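You operate a simulated robot arm through the tools that you are given. There is no shell and no other tool.

You run a simulated robot arm. Do the job below in one go: nothing can be reset, and whatever is moved stays where it is left.

JOB
Pump the middle joint full, park the pump and smooth the middle and left joints with the green jointer.
Fine: leave the dial; spill none; put the jointer back in the holder.

The check looks at the end state, three seconds after you hand in, the way a careful person would. Anything else that was tipped, shoved, dropped, spilled or broken makes it a failure.

ROBOT AND FRAMES
A 7-joint arm with a fingered hand, fixed in place. Base frame: the origin is on the floor under the middle of its stand, x ahead of it, y to its left, z up; the work surface is at about z = 0.85. Units: m, degrees, N and s.
With the tool pointing down near the work surface it reaches from about 0.2 to 0.8 m from the base axis. Its first joint turns from -166.0 to 166.0 degrees. Payload 4.9 kg.
The tool frame sits at the grasp point between the pads (the TCP): z along the fingers, y along the line on which they close. The tips reach 0.032 m beyond it. The gripper opens to 0.192 m; its body begins 0.089 m behind the TCP. The gripper is a hand of 3 fingers: y runs from the thumb to the fingers, the wrist lies at [0, 0, -0.267] in the tool frame, and closing takes about 1.5 s.
Orientation is that of the tool frame in the base frame, as a unit quaternion [w, x, y, z]. With the fingers straight down and closing along the base's y, the tool's x points along the base's -x, its y along +y and its z along -z.

CONTROLS
- The arm moves only by the tool servo_tool. Its argument "targets" is a list of rows, each a list of 2 entries, a list of its own where there are three numbers: the shift along the tool's x, y, z in m, then the turn, a rotation vector about the tool's x, y, z in rad. In form: [[[x, y, z], [rx, ry, rz]], ...]. A call has 1 to 20 rows; each row shifts and turns the commanded pose from where the row before left it, along the tool's axes as they then stand. "gripper" is the closure, from 0 (fully open) to 1 (shut), set as the call begins (left out, the last holds). Each row takes 0.2 s and may step no farther than 0.05 m and 8.6 degrees from the row before; otherwise, or with a gripper value out of range, the whole call is refused. Where a pose cannot be reached the arm comes as near as it can. A force on the tool above 50 N (or 10 N above the force at the start of the call, whichever is more), or a blocked arm, ends the call early, and 0.2 s more pass. Each finger travels about 0.153 m/s and halts on what it meets, pressing with about 28 N; the grip force reading is that of the motor and also rises with nothing between the fingers. The clock runs only during rows and for 0.2 s after the last one: add rows that do not move to give the fingers time. It gives the time, the measured TCP pose, the force on the tool (base axes), the opening and the grip force at its end, in the units of the frame above (readings bear some noise), with the torque about the TCP (base axes, N m) and any sound that the robot's microphone picked up.
- Cameras (640 x 400 px; columns grow to the right, rows downward): "scene" is fixed at [0.0374, -0.6481, 1.5447]; the picture's right is [0.91, -0.41, 0.00], its down [-0.18, -0.39, -0.90] and it looks along [0.37, 0.82, -0.43] (base axes); focal length 364 px, centre (320, 200). "wrist" rides on the gripper at [0.08, -0.046, -0.113] in the tool frame; the picture's right is [0.50, 0.87, 0.00], its down [-0.67, 0.39, -0.63] and it looks along [-0.55, 0.32, 0.78] (tool axes); focal length 226 px, centre (320, 200). There is no depth. A picture from a camera that has moved, and an enlarged one, comes with that camera's place and axes in the base frame and with its lens. The place of the scene camera against the robot may be out by one fixed shift of up to 0.025 m in any direction.
- snapshot(camera): a new picture of that camera. It takes no simulated time.
- finger_targets(finger1, finger2, thumb_bend): sets how far each is bent, from 0 (flat) to 1 (curled in); at 0.3 the hand is open as for a grip, at 0.7 the pads meet at the TCP. One left out holds its place. A second passes; each finger stops where it meets its share of the squeeze, and holds until it gets a number again. A gripper value or a shape takes the hand back. It gives what a move gives, with no picture; readings hold the bend of each and the force on the fingers (four entries, about 0 where the hand has none), thumb and palm.
- set_grasp(shape): the hand has 3 fingers and takes this shape, open, in about a second: jaw (thumb against the fingers, like two jaws); tri (thumb and two fingers); tip (a fingertip pinch); poke (one finger out to press); point (the index stretched); flat (the hand flat); cup (the hand cupped); fist (a fist). The gripper value then closes the fingers along that shape, each until it touches; the sizes above hold for jaw. It gives what a move gives, with no picture.
- inspect(camera, box): a new picture of the part [left, top, right, bottom] of that camera's present view, enlarged. It takes no simulated time.
- hand_in(): hands the job in; it is judged then, once.

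Places have to be worked out from the pictures, the camera data and where the tool is seen. Open the gripper and draw the arm clear of the work before you hand the job in, unless the task says otherwise.

The tools are called by a JSON object that holds its "op" and its "data". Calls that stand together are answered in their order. servo_tool: Moves the arm, as the interface text tells. Its arguments: {"type":"object","properties":{"targets":{"type":"array","items":{"type":"array"}},"gripper":{"type":"number"}},"required":["targets"]} The other tools are called the same way: set_grasp (shape) gives the hand a shape; finger_targets (finger1, finger2, thumb_bend) moves the fingers one by one; snapshot (camera) takes a picture; inspect (camera, box) takes an enlarged picture of a part of a camera's view; hand_in () hands the job in.

At the start:

```text
t: 0.0
position: [0.4673, 0.3123, 1.238]
ee_rot: [0.0, -0.001, 1.0, 0.0]
force: [0.1, 0.5, 0.8]
ft_torque: [0.02, -0.02, -0.04]
grip_width: 0.1919
grasp_force: 0.0
shape: jaw
bend: [0.3, 0.3, 0.3]
finger forces: [0.0, 0.0, 0.1, 0.0, 0.0, 0.1]
```

scene: 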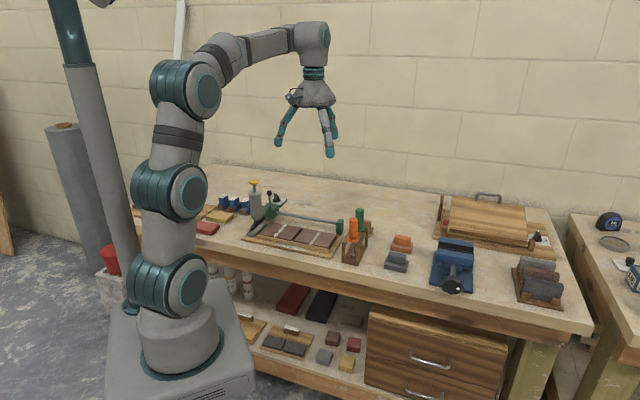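
wrist: 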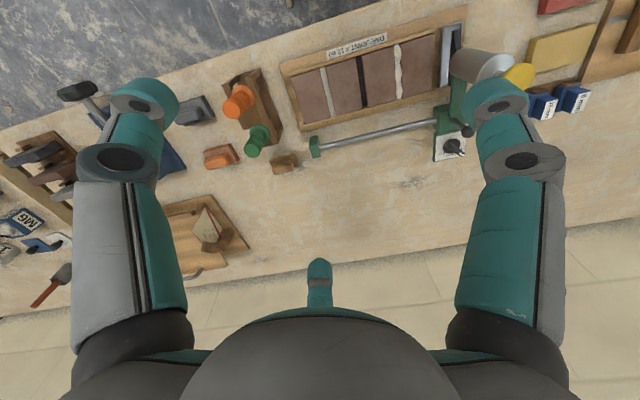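

I begin by looking closely at the work: the pump, rail, brick panel and jointer holder. I take enlarged views of both cameras.

{"op": "inspect", "data": {"camera": "scene", "box": [190, 160, 430, 310]}}

{"op": "inspect", "data": {"camera": "wrist", "box": [280, 0, 600, 200]}}

{"op": "inspect", "data": {"camera": "wrist", "box": [160, 50, 360, 190]}}

{"op": "inspect", "data": {"camera": "scene", "box": [235, 170, 355, 270]}}

```text
2.67 times, centred on (310, 235) of scene
camera zoom: at [0.0374, -0.6481, 1.5447], right [0.91, -0.41, 0.0], down [-0.18, -0.39, -0.9], along [0.37, 0.82, -0.43], focal length 972 px, centre (347, 107)
```

zoom: 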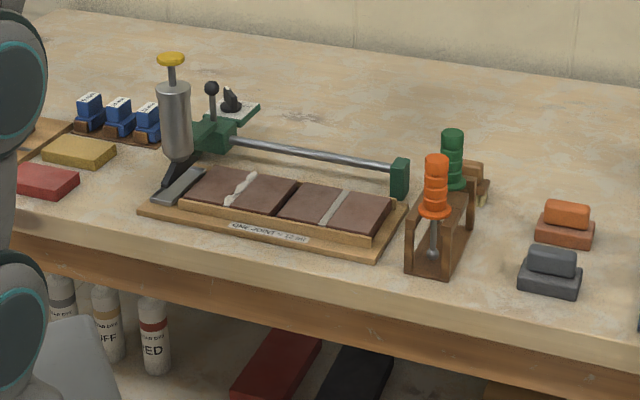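

```text
2.00 times, centred on (440, 100) of wrist
camera zoom: at [0.3868, 0.2665, 1.3509], right [-0.5, 0.87, 0.0], down [0.67, 0.39, 0.63], along [0.55, 0.32, -0.78], focal length 452 px, centre (80, 400)
```

zoom: 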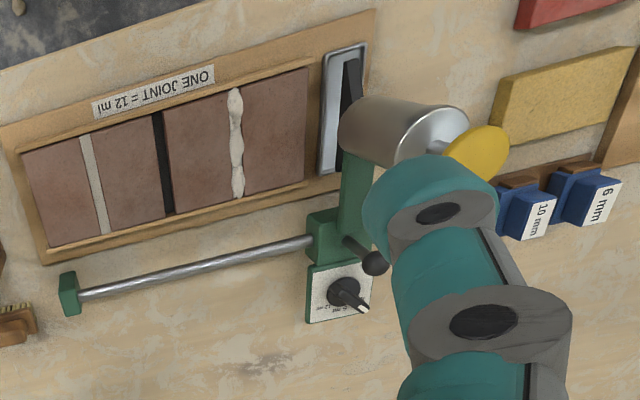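

```text
2.86 times, centred on (260, 120) of wrist
camera zoom: at [0.3868, 0.2665, 1.3509], right [-0.5, 0.87, 0.0], down [0.67, 0.39, 0.63], along [0.55, 0.32, -0.78], focal length 646 px, centre (491, 429)
```

zoom: 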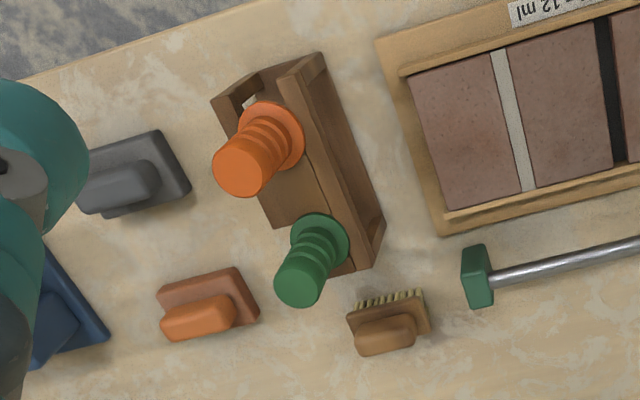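

```text
4.00 times, centred on (295, 220) of scene
camera zoom: at [0.0374, -0.6481, 1.5447], right [0.91, -0.41, 0.0], down [-0.18, -0.39, -0.9], along [0.37, 0.82, -0.43], focal length 1458 px, centre (420, 120)
```

zoom: 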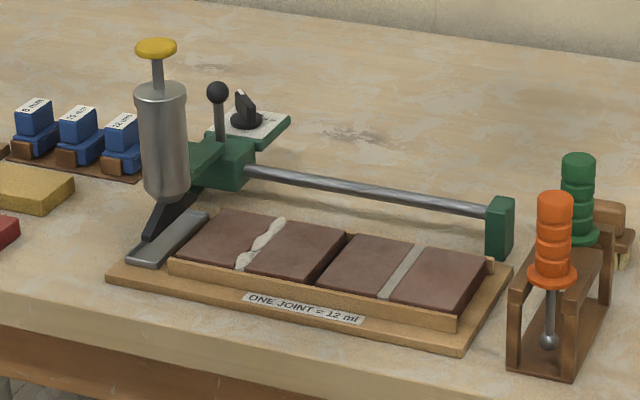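

The tray runs diagonally (roughly from (0.26,0.47) to (0.48,0.24)), with the left joint holding a raised bead, the middle one empty and the right one already smooth. I zoom in on the dial and carriage before moving anything.

{"op": "inspect", "data": {"camera": "wrist", "box": [420, 90, 500, 170]}}

{"op": "inspect", "data": {"camera": "scene", "box": [240, 170, 320, 240]}}

{"op": "inspect", "data": {"camera": "scene", "box": [330, 190, 400, 270]}}

```text
5.00 times, centred on (460, 130) of wrist
camera zoom: at [0.3868, 0.2665, 1.3509], right [-0.5, 0.87, 0.0], down [0.67, 0.39, 0.63], along [0.55, 0.32, -0.78], focal length 1130 px, centre (-380, 550)
```

zoom: 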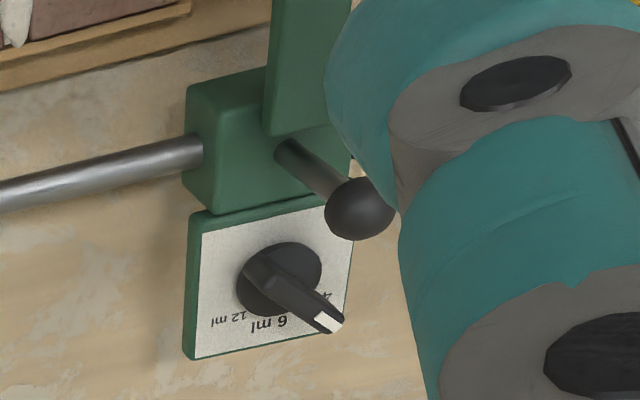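

```text
5.71 times, centred on (280, 205) of scene
camera zoom: at [0.0374, -0.6481, 1.5447], right [0.91, -0.41, 0.0], down [-0.18, -0.39, -0.9], along [0.37, 0.82, -0.43], focal length 2083 px, centre (549, 171)
```

zoom: 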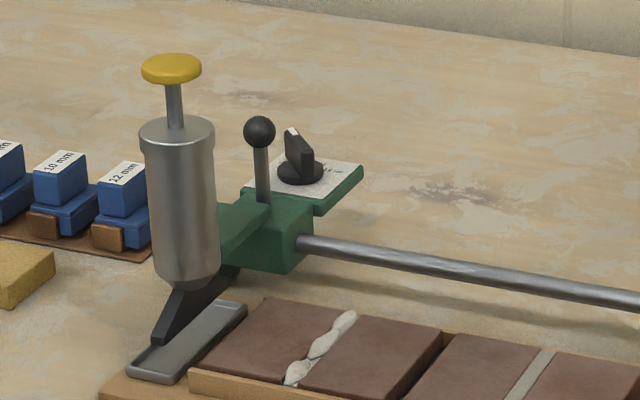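

```text
5.00 times, centred on (365, 230) of scene
camera zoom: at [0.0374, -0.6481, 1.5447], right [0.91, -0.41, 0.0], down [-0.18, -0.39, -0.9], along [0.37, 0.82, -0.43], focal length 1822 px, centre (95, 50)
```

zoom: 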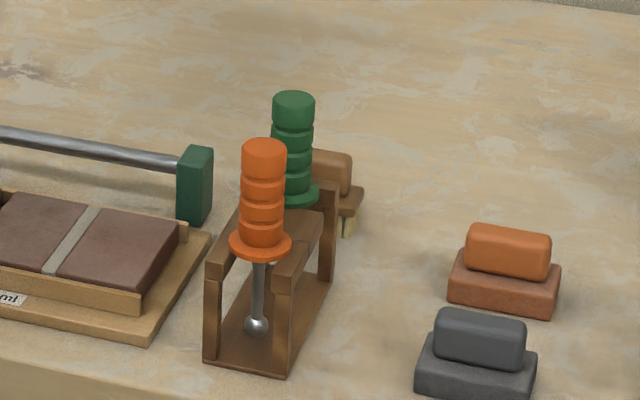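

The dial shows 12 / 6 / 4 ml marks with its pointer near the last one, so I need a closer view. I move the hand back toward the robot, still well above the pump (knob at about z = 1.055), so the wrist camera looks at the pump and dial.

{"op": "servo_tool", "data": {"targets": [[[0.0404, 0.0146, 0.0116], [0, 0, 0]], [[0.0404, 0.0146, 0.0116], [0, 0, 0]], [[0.0404, 0.0146, 0.0116], [0, 0, 0]], [[0.0404, 0.0146, 0.0116], [0, 0, 0]], [[0.0404, 0.0146, 0.0116], [0, 0, 0]], [[0, 0, 0], [0, 0, -0.131]], [[0, 0, 0], [0, 0, -0.131]], [[0, 0, 0], [0, 0, 0]]]}}

{"op": "snapshot", "data": {"camera": "wrist"}}

{"op": "snapshot", "data": {"camera": "scene"}}

```text
t: 1.8
position: [0.2642, 0.3856, 1.1789]
ee_rot: [0.0, -0.132, 0.991, 0.0]
force: [0.0, 0.3, -1.0]
ft_torque: [0.03, -0.03, 0.01]
grip_width: 0.1917
grasp_force: 0.0
shape: jaw
bend: [0.3, 0.3, 0.3]
finger forces: [0.0, 0.0, 0.1, 0.0, 0.0, 0.0]
```

```text
taken
camera wrist: at [0.1994, 0.3207, 1.2921], right [-0.71, 0.71, 0.0], down [0.55, 0.55, 0.63], along [0.45, 0.45, -0.78], focal length 226 px, centre (320, 200)
```

wrist: 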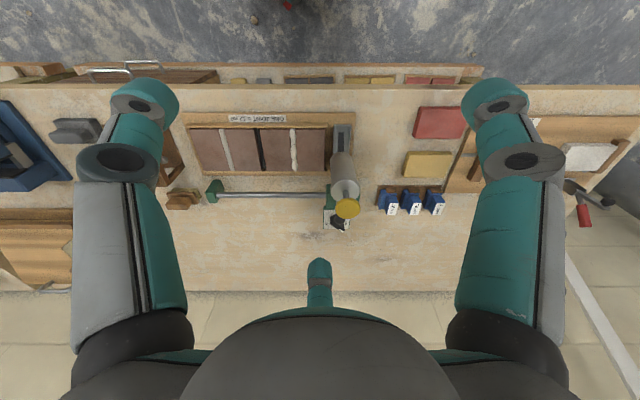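

```text
taken
```

scene: 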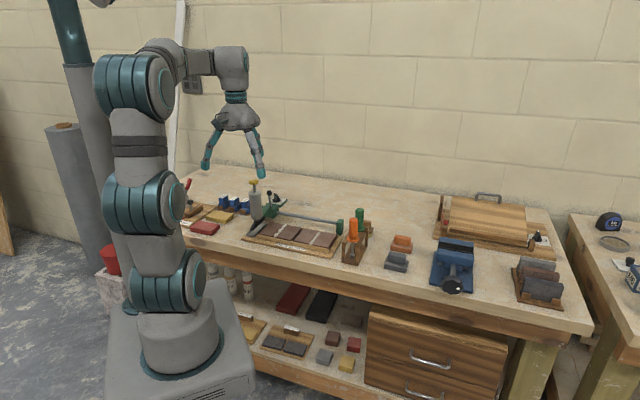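

The tray is now square in the picture. I zoom in on the pump, dial and jointer rack.

{"op": "inspect", "data": {"camera": "wrist", "box": [290, 110, 390, 240]}}

{"op": "inspect", "data": {"camera": "wrist", "box": [150, 100, 390, 250]}}

```text
3.08 times, centred on (340, 175) of wrist
camera zoom: at [0.1994, 0.3207, 1.2921], right [-0.71, 0.71, 0.0], down [0.55, 0.55, 0.63], along [0.45, 0.45, -0.78], focal length 696 px, centre (258, 277)
```

zoom: 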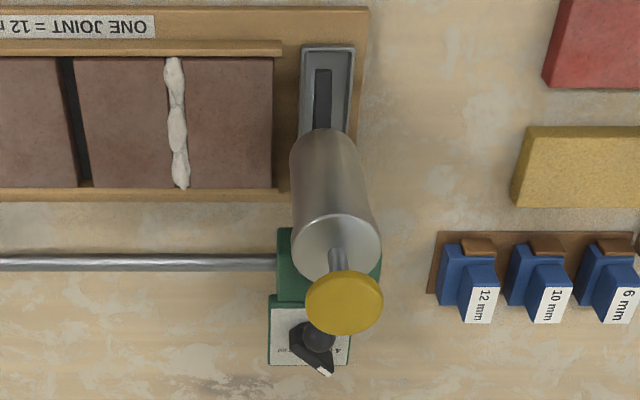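

```text
2.67 times, centred on (270, 175) of wrist
camera zoom: at [0.1994, 0.3207, 1.2921], right [-0.71, 0.71, 0.0], down [0.55, 0.55, 0.63], along [0.45, 0.45, -0.78], focal length 603 px, centre (453, 267)
```

zoom: 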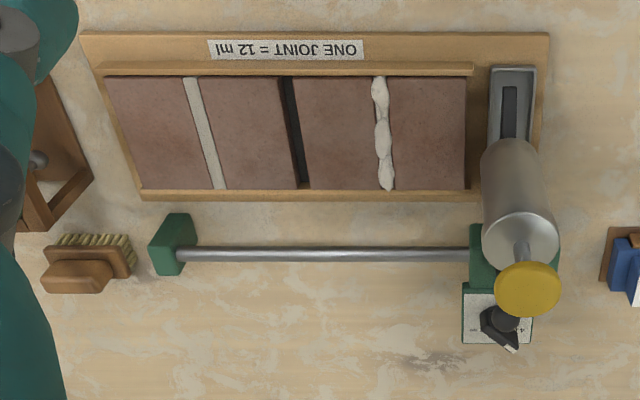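

I located: pump knob ≈ (0.319, 0.496, 1.055), ball handle ≈ (0.393, 0.570, 0.965), dial just behind it. I shift the hand right and outward at the same height so the barrel no longer hides the dial.

{"op": "servo_tool", "data": {"targets": [[[-0.0385, -0.0067, 0], [0, 0, 0]], [[-0.0385, -0.0067, 0], [0, 0, 0]], [[-0.0385, -0.0067, 0], [0, 0, 0]], [[-0.0385, -0.0067, 0], [0, 0, 0]], [[0, 0, 0], [0, 0, 0]]]}}

{"op": "snapshot", "data": {"camera": "wrist"}}

{"op": "inspect", "data": {"camera": "wrist", "box": [350, 140, 430, 200]}}

```text
t: 3.0
position: [0.4202, 0.4008, 1.184]
ee_rot: [0.0, -0.131, 0.991, -0.001]
force: [-0.3, 0.1, 0.1]
ft_torque: [-0.01, 0.03, 0.0]
grip_width: 0.192
grasp_force: 0.1
shape: jaw
bend: [0.3, 0.3, 0.3]
finger forces: [0.1, 0.0, 0.0, 0.0, 0.0, 0.1]
```

```text
taken
camera wrist: at [0.355, 0.3362, 1.2955], right [-0.71, 0.71, 0.0], down [0.55, 0.55, 0.63], along [0.45, 0.45, -0.78], focal length 226 px, centre (320, 200)
```

wrist: 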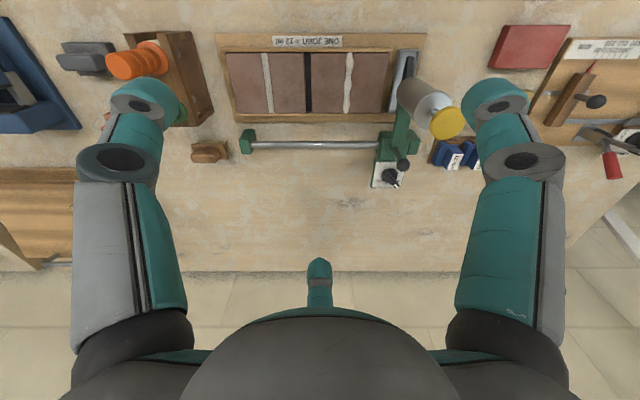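

```text
6.67 times, centred on (390, 170) of wrist
camera zoom: at [0.355, 0.3362, 1.2955], right [-0.71, 0.71, 0.0], down [0.55, 0.55, 0.63], along [0.45, 0.45, -0.78], focal length 1507 px, centre (-147, 400)
```

zoom: 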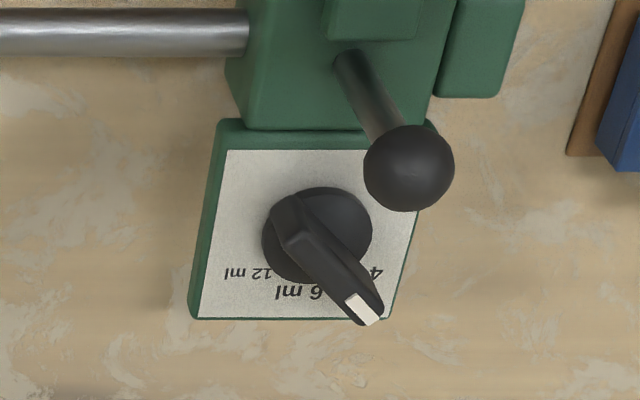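

The pointer bar lines up with the "4 ml" mark (12 ml left, 6 ml middle, 4 ml right in the label's order), so 3 strokes should fill a 12 ml joint; I'll verify by watching the fill. Now, high in free space, I close the hand to see how the fingers meet.

{"op": "servo_tool", "data": {"targets": [[[0, 0, 0], [0, 0, 0]], [[0, 0, 0], [0, 0, 0]], [[0, 0, 0], [0, 0, 0]], [[0, 0, 0], [0, 0, 0]], [[0, 0, 0], [0, 0, 0]], [[0, 0, 0], [0, 0, 0]], [[0, 0, 0], [0, 0, 0]], [[0, 0, 0], [0, 0, 0]]], "gripper": 1.0}}

{"op": "snapshot", "data": {"camera": "wrist"}}

{"op": "inspect", "data": {"camera": "scene", "box": [200, 60, 360, 260]}}

```text
t: 4.8
position: [0.4199, 0.4009, 1.183]
ee_rot: [0.0, -0.131, 0.991, 0.0]
force: [0.1, 0.0, 0.5]
ft_torque: [-0.01, -0.02, 0.0]
grip_width: 0.0
grasp_force: 28.4
shape: jaw
bend: [0.7, 0.7, 0.7]
finger forces: [0.1, 0.1, 0.0, 0.0, 0.1, 0.0]
```

```text
taken
camera wrist: at [0.3546, 0.3363, 1.2954], right [-0.71, 0.71, 0.0], down [0.55, 0.55, 0.63], along [0.45, 0.45, -0.78], focal length 226 px, centre (320, 200)
```

wrist: 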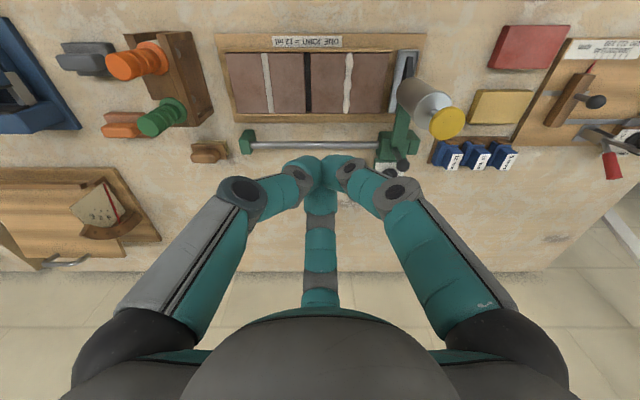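

```text
2.00 times, centred on (280, 160) of scene
camera zoom: at [0.0374, -0.6481, 1.5447], right [0.91, -0.41, 0.0], down [-0.18, -0.39, -0.9], along [0.37, 0.82, -0.43], focal length 729 px, centre (400, 280)
```

zoom: 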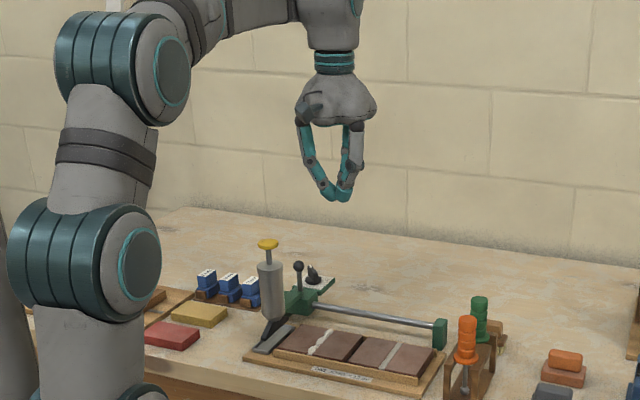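

The three fingers close as a centring tripod. The ball handle sits at about (0.3925, 0.570, 0.9655), dial knob top about 0.94, so I go above the ball at a safe height and yaw the hand by +90° so that no finger points at the barrel or dial.

{"op": "servo_tool", "data": {"targets": [[[-0.0044, 0.0427, 0], [0, 0, 0]], [[-0.0044, 0.0427, 0], [0, 0, 0]], [[-0.0044, 0.0427, 0], [0, 0, 0]], [[-0.0044, 0.0427, 0], [0, 0, 0]], [[0, 0, 0], [0, 0, -0.1428]], [[0, 0, 0], [0, 0, -0.1428]], [[0, 0, 0], [0, 0, -0.1428]], [[0, 0, 0], [0, 0, -0.1428]], [[0, 0, 0], [0, 0, -0.1428]], [[0, 0, 0], [0, 0, -0.1428]], [[0, 0, 0], [0, 0, -0.1428]], [[0, 0, 0], [0, 0, -0.1428]], [[0, 0, 0], [0, 0, -0.1428]], [[0, 0, 0], [0, 0, -0.1428]], [[0, 0, 0], [0, 0, -0.1428]], [[0, 0, 0], [0, 0, 0]]]}}

{"op": "snapshot", "data": {"camera": "wrist"}}

{"op": "snapshot", "data": {"camera": "scene"}}

```text
t: 8.2
position: [0.3925, 0.5693, 1.1798]
ee_rot: [0.001, 0.794, -0.608, 0.0]
force: [0.6, 0.1, -0.6]
ft_torque: [0.01, 0.01, 0.04]
grip_width: 0.0001
grasp_force: 27.7
shape: jaw
bend: [0.7, 0.7, 0.7]
finger forces: [0.0, 0.0, 0.0, 0.0, 0.1, 0.0]
```

```text
taken
camera wrist: at [0.458, 0.5046, 1.2921], right [-0.71, -0.71, 0.0], down [-0.55, 0.55, 0.63], along [-0.45, 0.45, -0.78], focal length 226 px, centre (320, 200)
```

wrist: 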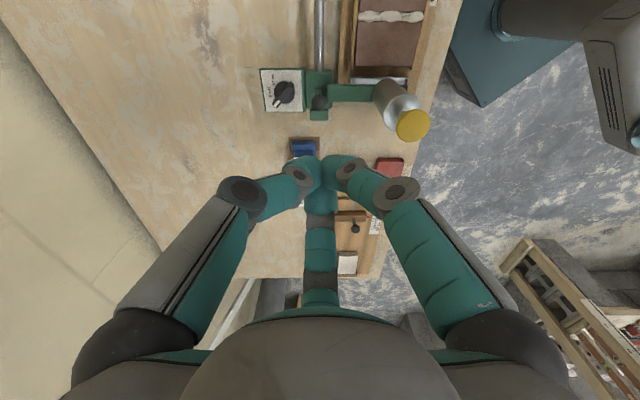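

```text
taken
```

scene: 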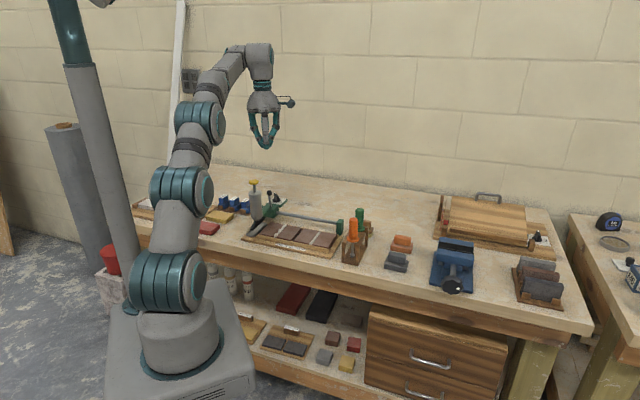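

The camera clearly sticks out on the +e1 (right) side now, away from the knob. I zoom in on the dial and ball from this new angle.

{"op": "inspect", "data": {"camera": "wrist", "box": [250, 55, 340, 125]}}

{"op": "inspect", "data": {"camera": "wrist", "box": [250, 0, 450, 160]}}

```text
5.71 times, centred on (295, 90) of wrist
camera zoom: at [0.458, 0.5046, 1.2921], right [-0.71, -0.71, 0.0], down [-0.55, 0.55, 0.63], along [-0.45, 0.45, -0.78], focal length 1292 px, centre (463, 829)
```

zoom: 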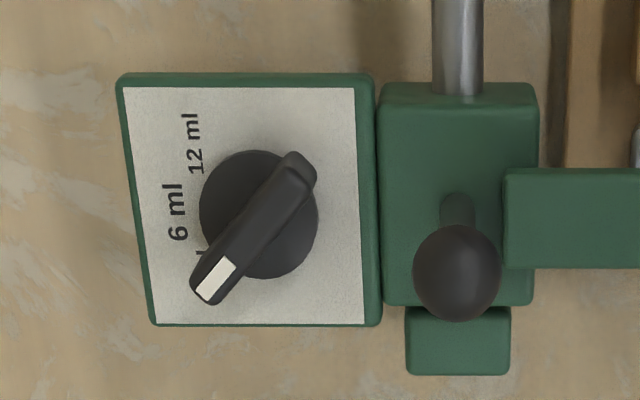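

```text
2.50 times, centred on (350, 80) of wrist
camera zoom: at [0.458, 0.5046, 1.2921], right [-0.71, -0.71, 0.0], down [-0.55, 0.55, 0.63], along [-0.45, 0.45, -0.78], focal length 565 px, centre (245, 500)
```

zoom: 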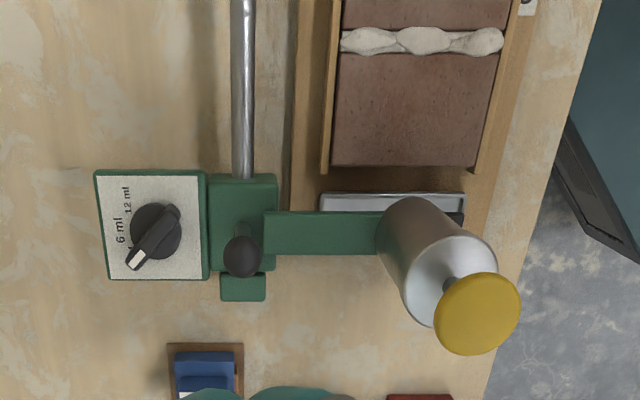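

The pointer fully covers the third mark (only a sliver of "4 ml" shows), so the dial is at 4 ml: three strokes. The TCP is right over the ball; I part the fingers to ~0.077 m and come down to just above it for a check.

{"op": "servo_tool", "data": {"targets": [[[0, 0, 0], [0, 0, 0]], [[0, 0, 0], [0, 0, 0]], [[0, 0, 0], [0, 0, 0]], [[0, 0, 0.04], [0, 0, 0]], [[0, 0, 0.04], [0, 0, 0]], [[0, 0, 0.04], [0, 0, 0]], [[0, 0, 0.02], [0, 0, 0]], [[0, 0, 0], [0, 0, 0]]], "gripper": 0.6}}

{"op": "snapshot", "data": {"camera": "wrist"}}

{"op": "inspect", "data": {"camera": "scene", "box": [200, 100, 360, 260]}}

```text
t: 10.0
position: [0.3913, 0.5687, 1.0407]
ee_rot: [0.001, 0.793, -0.609, 0.0]
force: [-0.5, -0.2, -0.1]
ft_torque: [-0.02, -0.03, -0.05]
grip_width: 0.0765
grasp_force: 0.1
shape: jaw
bend: [0.42, 0.42, 0.7]
finger forces: [0.0, 0.0, 0.0, 0.1, 0.0, 0.1]
```

```text
taken
camera wrist: at [0.4567, 0.5046, 1.1534], right [-0.71, -0.71, 0.0], down [-0.55, 0.55, 0.63], along [-0.45, 0.45, -0.78], focal length 226 px, centre (320, 200)
```

wrist: 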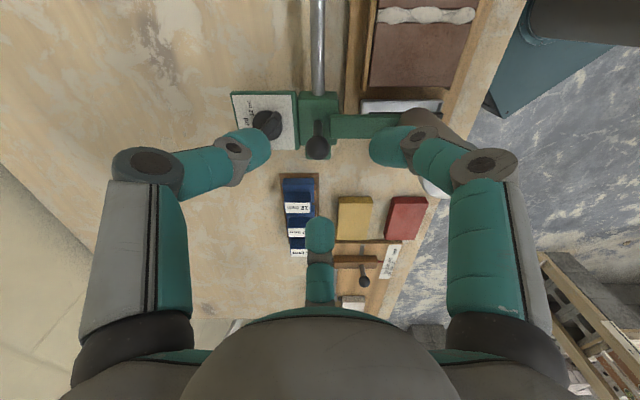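

```text
2.50 times, centred on (280, 180) of scene
camera zoom: at [0.0374, -0.6481, 1.5447], right [0.91, -0.41, 0.0], down [-0.18, -0.39, -0.9], along [0.37, 0.82, -0.43], focal length 911 px, centre (420, 250)
```

zoom: 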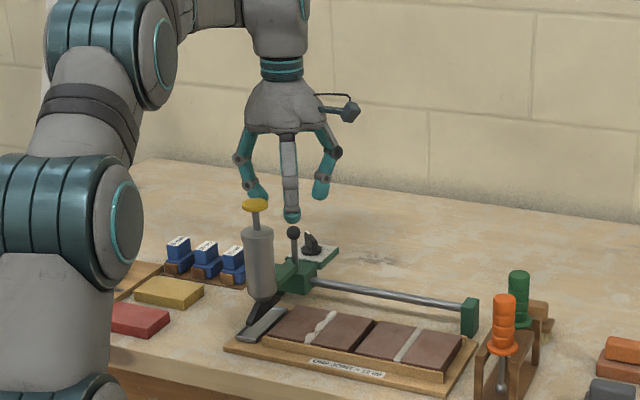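

The ball is centred between the three spread fingers. I lower to z ≈ 0.983 so the pads' lower part straddles the ball, leaving the tips above the dial and carriage.

{"op": "servo_tool", "data": {"targets": [[[0, 0, 0.025], [0, 0, 0]], [[0, 0, 0.02], [0, 0, 0]], [[0, 0, 0.0127], [0, 0, 0]], [[0, 0, 0], [0, 0, 0]]]}}

{"op": "snapshot", "data": {"camera": "wrist"}}

{"op": "inspect", "data": {"camera": "scene", "box": [220, 120, 330, 240]}}

```text
t: 11.0
position: [0.3929, 0.568, 0.9826]
ee_rot: [0.0, 0.794, -0.608, 0.0]
force: [-0.4, 0.0, -0.6]
ft_torque: [-0.02, 0.02, 0.0]
grip_width: 0.0765
grasp_force: 0.1
shape: jaw
bend: [0.42, 0.42, 0.7]
finger forces: [0.0, 0.0, 0.0, 0.0, 0.0, 0.0]
```

```text
taken
camera wrist: at [0.4577, 0.5032, 1.0956], right [-0.71, -0.71, 0.0], down [-0.55, 0.55, 0.63], along [-0.45, 0.45, -0.78], focal length 226 px, centre (320, 200)
```

wrist: 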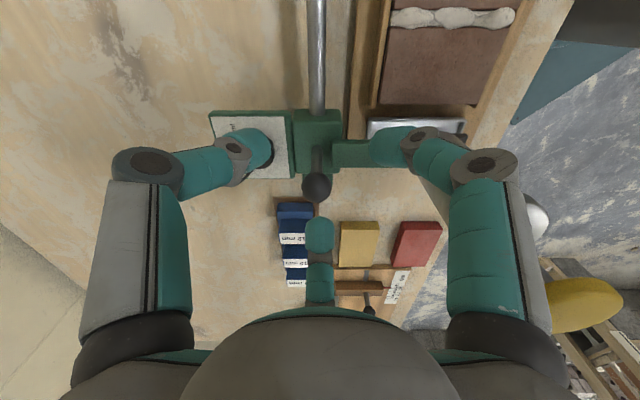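

```text
3.33 times, centred on (275, 180) of scene
camera zoom: at [0.0374, -0.6481, 1.5447], right [0.91, -0.41, 0.0], down [-0.18, -0.39, -0.9], along [0.37, 0.82, -0.43], focal length 1215 px, centre (470, 267)
```

zoom: 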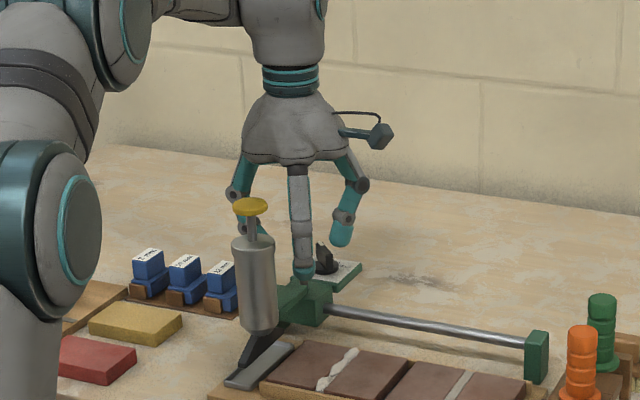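

The ball is centred and nothing touches. I close the hand on the ball.

{"op": "servo_tool", "data": {"targets": [[[0, 0, 0], [0, 0, 0]], [[0, 0, 0], [0, 0, 0]], [[0, 0, 0], [0, 0, 0]], [[0, 0, 0], [0, 0, 0]], [[0, 0, 0], [0, 0, 0]], [[0, 0, 0], [0, 0, 0]]], "gripper": 1.0}}

{"op": "snapshot", "data": {"camera": "wrist"}}

```text
t: 12.4
position: [0.3926, 0.5672, 0.9818]
ee_rot: [0.001, 0.793, -0.609, 0.0]
force: [0.4, -1.1, -13.0]
ft_torque: [-0.02, 0.0, -0.05]
grip_width: 0.0143
grasp_force: 28.1
shape: jaw
bend: [0.72, 0.74, 0.69]
finger forces: [24.4, 23.9, 0.0, 0.0, 23.5, 0.0]
```

```text
taken
camera wrist: at [0.4576, 0.5031, 1.0943], right [-0.71, -0.71, 0.0], down [-0.55, 0.55, 0.63], along [-0.45, 0.44, -0.78], focal length 226 px, centre (320, 200)
```

wrist: 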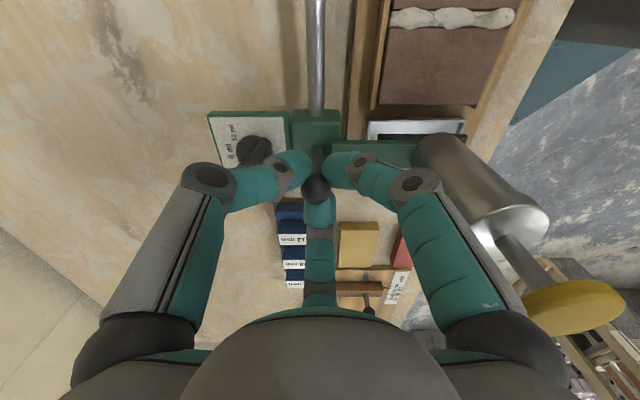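

The ball is held evenly (about 24 N per finger). I try a small 1.5 cm slide along the rail to the right and watch the force.

{"op": "servo_tool", "data": {"targets": [[[0.0043, -0.0025, 0], [0, 0, 0]], [[0.0043, -0.0025, 0], [0, 0, 0]], [[0.0043, -0.0025, 0], [0, 0, 0]], [[0, 0, 0], [0, 0, 0]]]}}

{"op": "snapshot", "data": {"camera": "wrist"}}

{"op": "inspect", "data": {"camera": "scene", "box": [220, 120, 330, 240]}}

```text
t: 13.4
position: [0.4036, 0.5561, 0.9812]
ee_rot: [0.001, 0.793, -0.609, -0.001]
force: [-5.6, -4.9, -12.6]
ft_torque: [-0.09, 0.1, -0.03]
grip_width: 0.0141
grasp_force: 27.7
shape: jaw
bend: [0.72, 0.74, 0.69]
finger forces: [27.0, 25.3, 0.0, 0.0, 22.8, 0.1]
```

```text
taken
camera wrist: at [0.4689, 0.4929, 1.0941], right [-0.71, -0.71, 0.0], down [-0.55, 0.55, 0.63], along [-0.45, 0.44, -0.78], focal length 226 px, centre (320, 200)
```

wrist: 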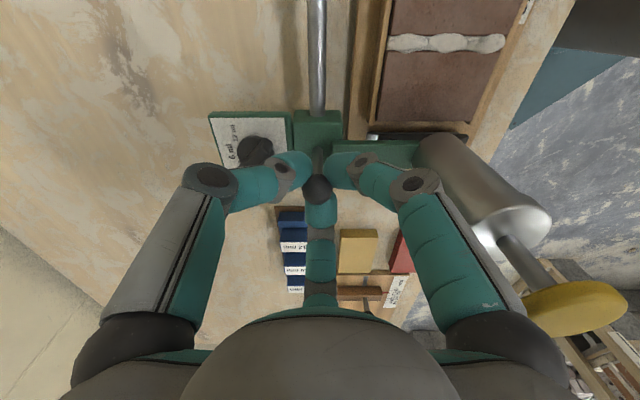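

```text
3.33 times, centred on (275, 180) of scene
camera zoom: at [0.0374, -0.6481, 1.5447], right [0.91, -0.41, 0.0], down [-0.18, -0.39, -0.9], along [0.37, 0.82, -0.43], focal length 1215 px, centre (470, 267)
```

zoom: 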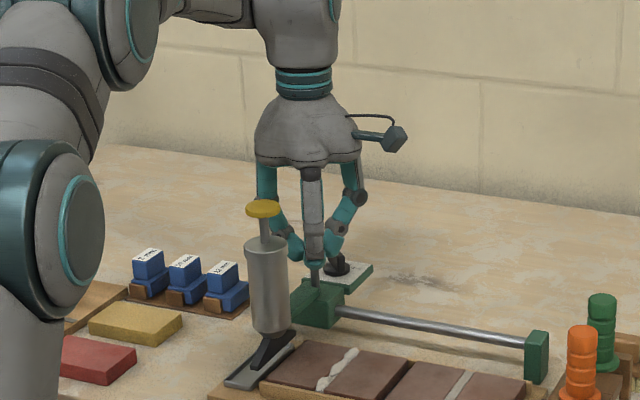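

The carriage and pump slid together with the hand. There is a mild sideways force toward the robot, so I continue 3 cm with a 1 mm correction to that side and re-read.

{"op": "servo_tool", "data": {"targets": [[[0.0088, -0.0047, 0], [0, 0, 0]], [[0.0088, -0.0047, 0], [0, 0, 0]], [[0.0088, -0.0047, 0], [0, 0, 0]], [[0, 0, 0], [0, 0, 0]]]}}

```text
t: 14.4
position: [0.4245, 0.5368, 0.9812]
ee_rot: [0.0, 0.793, -0.609, -0.001]
force: [-2.0, -3.1, -20.1]
ft_torque: [-0.11, 0.02, -0.02]
grip_width: 0.0138
grasp_force: 28.2
shape: jaw
bend: [0.72, 0.73, 0.69]
finger forces: [26.1, 25.8, 0.0, 0.0, 25.2, 0.0]
```

Sideways force is easing but the hand is pulled down 20 N (it's lifting slightly on the ball), so I go on another 3 cm while lowering 1 mm.

{"op": "servo_tool", "data": {"targets": [[[0.0088, -0.0048, 0.0005], [0, 0, 0]], [[0.0088, -0.0048, 0.0005], [0, 0, 0]], [[0.0088, -0.0048, 0], [0, 0, 0]], [[0, 0, 0], [0, 0, 0]]]}}

```text
t: 15.4
position: [0.446, 0.5142, 0.9819]
ee_rot: [0.0, 0.794, -0.608, 0.001]
force: [-0.6, -0.8, -11.1]
ft_torque: [-0.03, 0.0, -0.04]
grip_width: 0.0137
grasp_force: 28.2
shape: jaw
bend: [0.72, 0.74, 0.69]
finger forces: [24.5, 24.5, 0.0, 0.1, 24.5, 0.0]
```

Forces are small now; TCP has moved 0.075 m along the rail. I estimate 0.157 m total from park to the middle joint, so I go about 0.08 m further.

{"op": "servo_tool", "data": {"targets": [[[0.0087, -0.0049, 0], [0, 0, 0]], [[0.0087, -0.0049, 0], [0, 0, 0]], [[0.0087, -0.0049, 0], [0, 0, 0]], [[0.0087, -0.0049, 0], [0, 0, 0]], [[0.0087, -0.0049, 0], [0, 0, 0]], [[0.0087, -0.0049, 0], [0, 0, 0]], [[0.0087, -0.0049, 0], [0, 0, 0]], [[0.0087, -0.0049, 0], [0, 0, 0]], [[0, 0, 0], [0, 0, 0]]]}}

{"op": "inspect", "data": {"camera": "scene", "box": [240, 190, 350, 265]}}

{"op": "snapshot", "data": {"camera": "wrist"}}

```text
t: 17.4
position: [0.502, 0.4567, 0.9817]
ee_rot: [0.0, 0.793, -0.609, -0.001]
force: [8.7, 6.8, -16.3]
ft_torque: [0.09, -0.19, 0.0]
grip_width: 0.014
grasp_force: 28.4
shape: jaw
bend: [0.72, 0.73, 0.69]
finger forces: [22.8, 23.1, 0.0, 0.0, 27.4, 0.0]
```

```text
5.33 times, centred on (295, 228) of scene
camera zoom: at [0.0374, -0.6481, 1.5447], right [0.91, -0.41, 0.0], down [-0.18, -0.39, -0.9], along [0.37, 0.82, -0.43], focal length 1944 px, centre (453, 53)
```

zoom: 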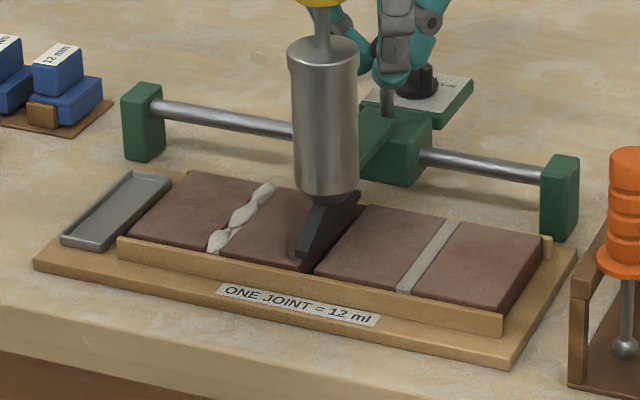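

```text
taken
camera wrist: at [0.5658, 0.3927, 1.0942], right [-0.71, -0.71, 0.0], down [-0.55, 0.55, 0.63], along [-0.45, 0.45, -0.78], focal length 226 px, centre (320, 200)
```

wrist: 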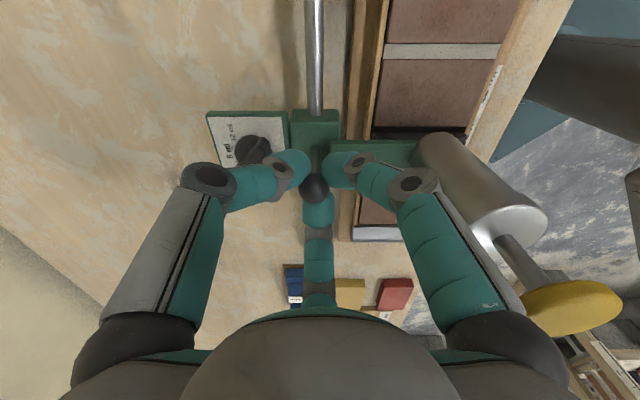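

The nozzle is close to the black middle joint, perhaps a few mm short. I zoom the wrist and scene views to measure the offset before releasing.

{"op": "inspect", "data": {"camera": "wrist", "box": [350, 90, 490, 190]}}

{"op": "inspect", "data": {"camera": "scene", "box": [280, 215, 330, 250]}}

```text
4.00 times, centred on (420, 140) of wrist
camera zoom: at [0.5658, 0.3927, 1.0942], right [-0.71, -0.71, 0.0], down [-0.55, 0.55, 0.63], along [-0.45, 0.45, -0.78], focal length 904 px, centre (-80, 440)
```

zoom: 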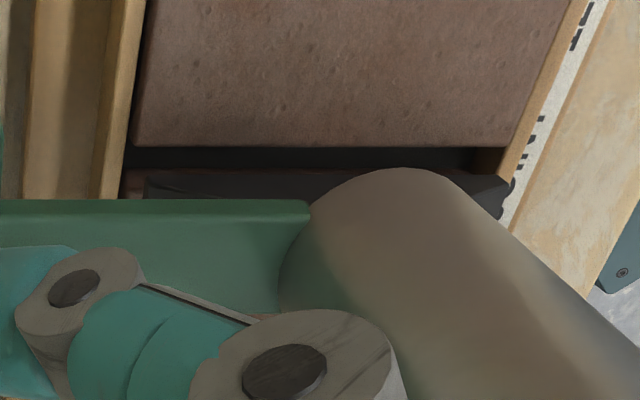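

```text
11.43 times, centred on (305, 232) of scene
camera zoom: at [0.0374, -0.6481, 1.5447], right [0.91, -0.41, 0.0], down [-0.18, -0.39, -0.9], along [0.37, 0.82, -0.43], focal length 4166 px, centre (491, -171)
```

zoom: 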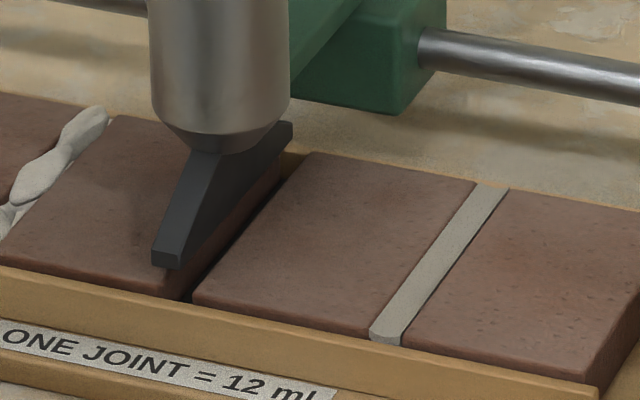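

I enlarge the nozzle tip further to see the gap edges against the fin.

{"op": "inspect", "data": {"camera": "scene", "box": [288, 222, 320, 245]}}

{"op": "inspect", "data": {"camera": "wrist", "box": [370, 115, 490, 155]}}

```text
16.00 times, centred on (304, 234) of scene
camera zoom: at [0.0374, -0.6481, 1.5447], right [0.91, -0.41, 0.0], down [-0.18, -0.39, -0.9], along [0.37, 0.82, -0.43], focal length 5832 px, centre (576, -336)
```

zoom: 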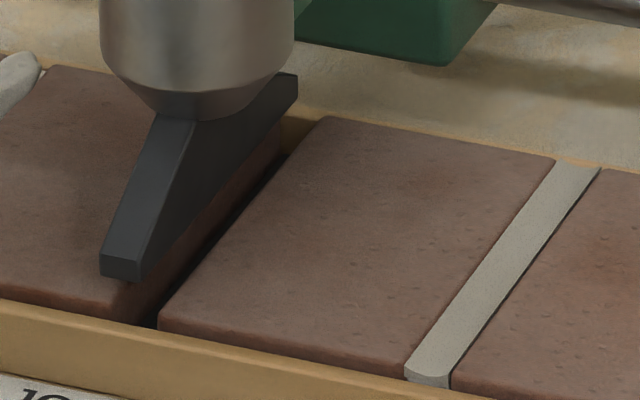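

```text
5.33 times, centred on (430, 135) of wrist
camera zoom: at [0.5658, 0.3927, 1.0942], right [-0.71, -0.71, 0.0], down [-0.55, 0.55, 0.63], along [-0.45, 0.45, -0.78], focal length 1206 px, centre (-267, 547)
```

zoom: 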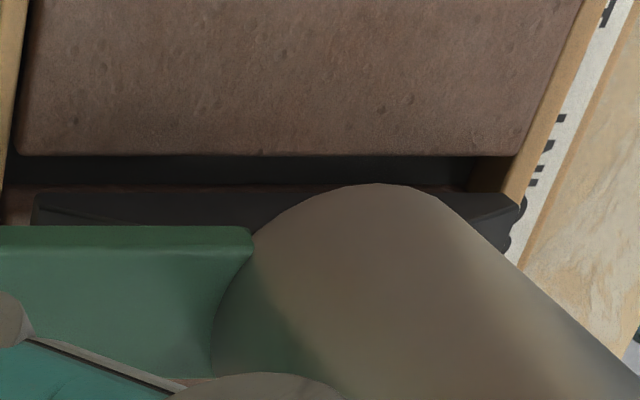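

Combining both views, the fin looks about 3–4 mm short of the joint centre. I nudge +3.5 mm along the rail (with a small sideways relief), and look again.

{"op": "servo_tool", "data": {"targets": [[[0.0012, -0.0016, 0.0003], [0, 0, 0]], [[0.0012, -0.0016, 0.0003], [0, 0, 0]], [[0, 0, 0], [0, 0, 0]]]}}

{"op": "inspect", "data": {"camera": "scene", "box": [288, 222, 320, 245]}}

{"op": "inspect", "data": {"camera": "wrist", "box": [370, 115, 490, 155]}}

```text
t: 18.2
position: [0.504, 0.4549, 0.9803]
ee_rot: [0.001, 0.793, -0.609, 0.0]
force: [0.3, -4.9, -8.2]
ft_torque: [-0.08, -0.02, 0.0]
grip_width: 0.0137
grasp_force: 28.1
shape: jaw
bend: [0.72, 0.74, 0.69]
finger forces: [26.3, 23.0, 0.0, 0.0, 23.0, 0.1]
```

```text
16.00 times, centred on (304, 234) of scene
camera zoom: at [0.0374, -0.6481, 1.5447], right [0.91, -0.41, 0.0], down [-0.18, -0.39, -0.9], along [0.37, 0.82, -0.43], focal length 5832 px, centre (576, -336)
```

zoom: 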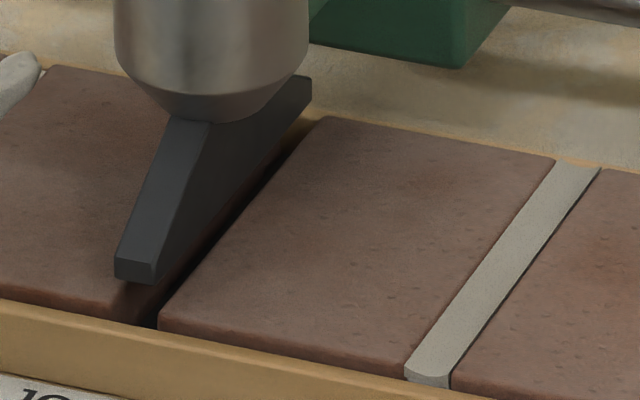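

```text
5.33 times, centred on (430, 135) of wrist
camera zoom: at [0.5692, 0.3911, 1.0938], right [-0.71, -0.71, 0.0], down [-0.55, 0.55, 0.63], along [-0.45, 0.45, -0.78], focal length 1206 px, centre (-267, 547)
```

zoom: 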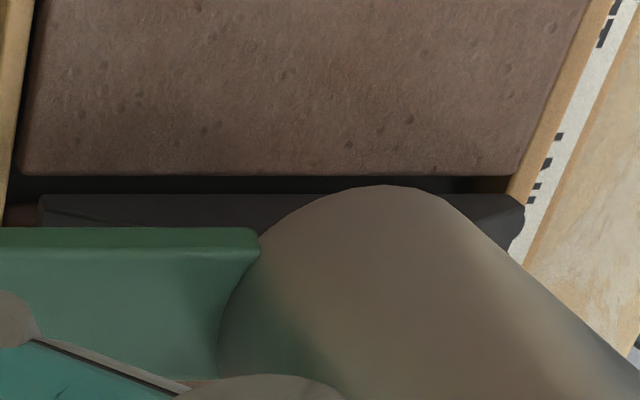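

The fin now nearly lines up. To verify exactly I release the ball, rise straight up and turn the hand back so the camera can look along the joint from the front.

{"op": "servo_tool", "data": {"targets": [[[0, 0, 0], [0, 0, 0]], [[0, 0, 0], [0, 0, 0]], [[0, 0, 0], [0, 0, 0]], [[0, 0, 0], [0, 0, 0]], [[0, 0, -0.04], [0, 0, 0]], [[0, 0, -0.04], [0, 0, 0]], [[0, 0, -0.04], [0, 0, 0]], [[0, 0, -0.04], [0, 0, 0]], [[0, 0, -0.04], [0, 0, 0]], [[0, 0, 0], [0, 0, 0]]], "gripper": 0.6}}

{"op": "inspect", "data": {"camera": "scene", "box": [240, 160, 350, 260]}}

```text
t: 20.4
position: [0.5033, 0.4574, 1.1782]
ee_rot: [0.0, 0.793, -0.609, 0.0]
force: [0.3, 0.0, 0.2]
ft_torque: [-0.01, 0.0, 0.02]
grip_width: 0.0766
grasp_force: 0.0
shape: jaw
bend: [0.42, 0.42, 0.7]
finger forces: [0.1, 0.0, 0.0, 0.0, 0.0, 0.0]
```

```text
4.00 times, centred on (295, 210) of scene
camera zoom: at [0.0374, -0.6481, 1.5447], right [0.91, -0.41, 0.0], down [-0.18, -0.39, -0.9], along [0.37, 0.82, -0.43], focal length 1458 px, centre (420, 160)
```

zoom: 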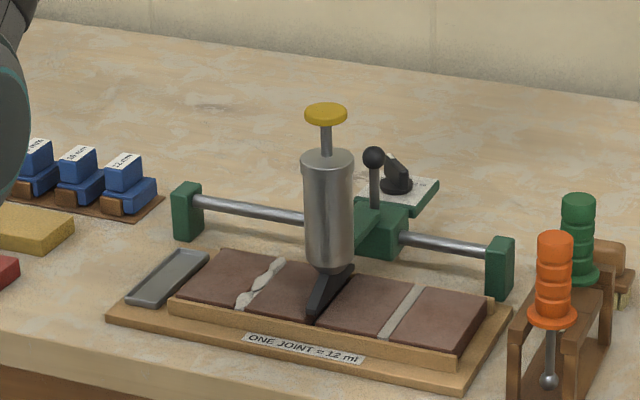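

Clean release; nothing else moved. Now I turn back −90° and pull toward the robot so the camera sits in the joint's plane.

{"op": "servo_tool", "data": {"targets": [[[0, 0, 0], [0, 0, 0.1428]], [[0, 0, 0], [0, 0, 0.1428]], [[0, 0, 0], [0, 0, 0.1428]], [[0, 0, 0], [0, 0, 0.1428]], [[0, 0, 0], [0, 0, 0.1428]], [[0, 0, 0], [0, 0, 0.1428]], [[0, 0, 0], [0, 0, 0.1428]], [[0, 0, 0], [0, 0, 0.1428]], [[0, 0, 0], [0, 0, 0.1428]], [[0, 0, 0], [0, 0, 0.1428]], [[0, 0, 0], [0, 0, 0.1428]], [[0.0381, -0.022, 0], [0, 0, 0]], [[0.0381, -0.022, 0], [0, 0, 0]], [[0.0381, -0.022, 0], [0, 0, 0]], [[0.0381, -0.022, 0], [0, 0, 0]], [[0.0381, -0.022, 0], [0, 0, 0]], [[0, 0, 0], [0, 0, 0]]]}}

{"op": "snapshot", "data": {"camera": "wrist"}}

{"op": "inspect", "data": {"camera": "wrist", "box": [260, 100, 380, 220]}}

```text
t: 24.0
position: [0.3496, 0.3014, 1.1807]
ee_rot: [0.0, -0.132, 0.991, 0.0]
force: [-0.2, 0.3, -0.2]
ft_torque: [-0.02, 0.02, 0.05]
grip_width: 0.0765
grasp_force: 0.1
shape: jaw
bend: [0.42, 0.42, 0.7]
finger forces: [0.0, 0.0, 0.0, 0.0, 0.1, 0.1]
```

```text
taken
camera wrist: at [0.2832, 0.2374, 1.2922], right [-0.71, 0.71, 0.0], down [0.55, 0.55, 0.63], along [0.45, 0.45, -0.78], focal length 226 px, centre (320, 200)
```

wrist: 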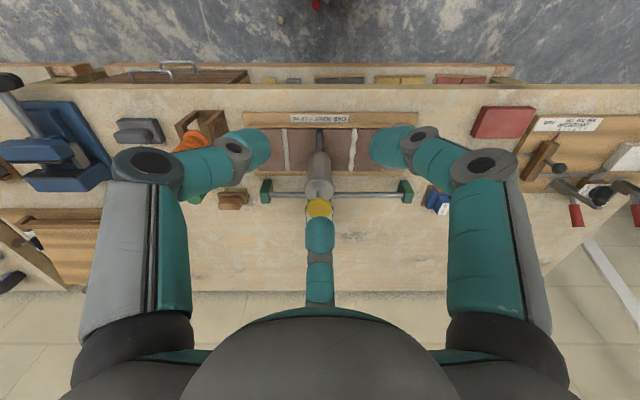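

```text
3.33 times, centred on (320, 160) of wrist
camera zoom: at [0.2832, 0.2374, 1.2922], right [-0.71, 0.71, 0.0], down [0.55, 0.55, 0.63], along [0.45, 0.45, -0.78], focal length 754 px, centre (320, 333)
```

zoom: 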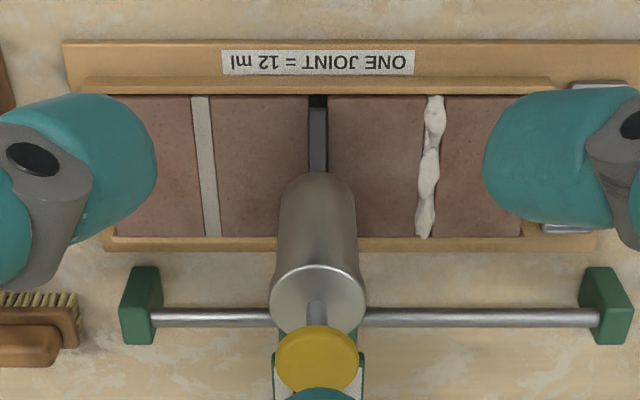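

From the front the fin appears right in line with the black gap. I enlarge to confirm.

{"op": "inspect", "data": {"camera": "wrist", "box": [304, 124, 336, 156]}}

{"op": "inspect", "data": {"camera": "wrist", "box": [295, 120, 345, 220]}}

```text
12.50 times, centred on (320, 140) of wrist
camera zoom: at [0.2832, 0.2374, 1.2922], right [-0.71, 0.71, 0.0], down [0.55, 0.55, 0.63], along [0.45, 0.45, -0.78], focal length 2826 px, centre (320, 950)
```

zoom: 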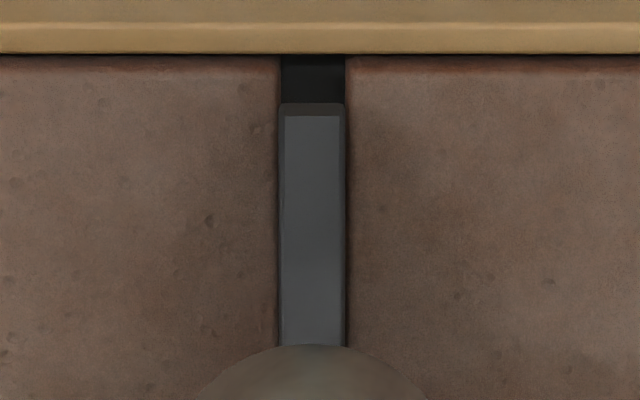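

```text
4.00 times, centred on (320, 170) of wrist
camera zoom: at [0.2832, 0.2374, 1.2922], right [-0.71, 0.71, 0.0], down [0.55, 0.55, 0.63], along [0.45, 0.45, -0.78], focal length 904 px, centre (320, 320)
```

zoom: 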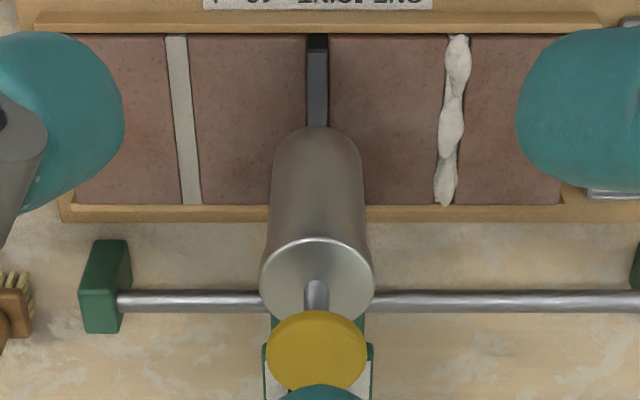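

Alignment is excellent (fin 279–346 px vs gap 281–345 px). The knob centre is at about (0.432, 0.385), top near 1.05; I close the hand, go above the knob and descend to just over it.

{"op": "servo_tool", "data": {"targets": [[[0, 0, 0], [0, 0, 0]], [[0, 0, 0], [0, 0, 0]], [[0, 0, 0], [0, 0, 0]], [[-0.0338, 0.0199, 0], [0, 0, 0]], [[-0.0338, 0.0199, 0], [0, 0, 0]], [[-0.0338, 0.0199, 0], [0, 0, 0]], [[0, 0, 0.03], [0, 0, 0]], [[0, 0, 0.03], [0, 0, 0]], [[0, 0, 0], [0, 0, 0]]], "gripper": 1.0}}

{"op": "snapshot", "data": {"camera": "wrist"}}

{"op": "inspect", "data": {"camera": "scene", "box": [240, 130, 370, 250]}}

```text
t: 26.0
position: [0.431, 0.3839, 1.1215]
ee_rot: [0.001, -0.131, 0.991, 0.0]
force: [-0.3, 0.5, -0.7]
ft_torque: [-0.02, 0.0, 0.02]
grip_width: 0.0
grasp_force: 28.1
shape: jaw
bend: [0.7, 0.7, 0.7]
finger forces: [0.1, 0.0, 0.0, 0.0, 0.0, 0.0]
```

```text
taken
camera wrist: at [0.3662, 0.32, 1.234], right [-0.71, 0.71, 0.0], down [0.55, 0.55, 0.63], along [0.45, 0.45, -0.78], focal length 226 px, centre (320, 200)
```

wrist: 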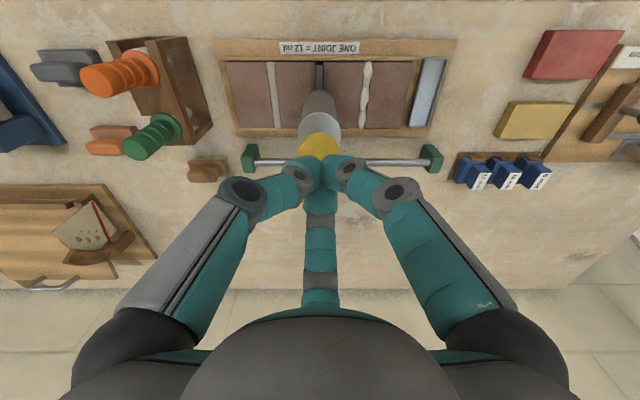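

```text
3.33 times, centred on (305, 190) of scene
camera zoom: at [0.0374, -0.6481, 1.5447], right [0.91, -0.41, 0.0], down [-0.18, -0.39, -0.9], along [0.37, 0.82, -0.43], focal length 1215 px, centre (370, 233)
```

zoom: 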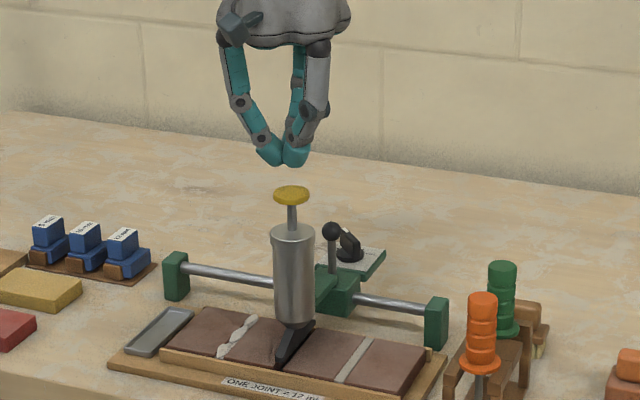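

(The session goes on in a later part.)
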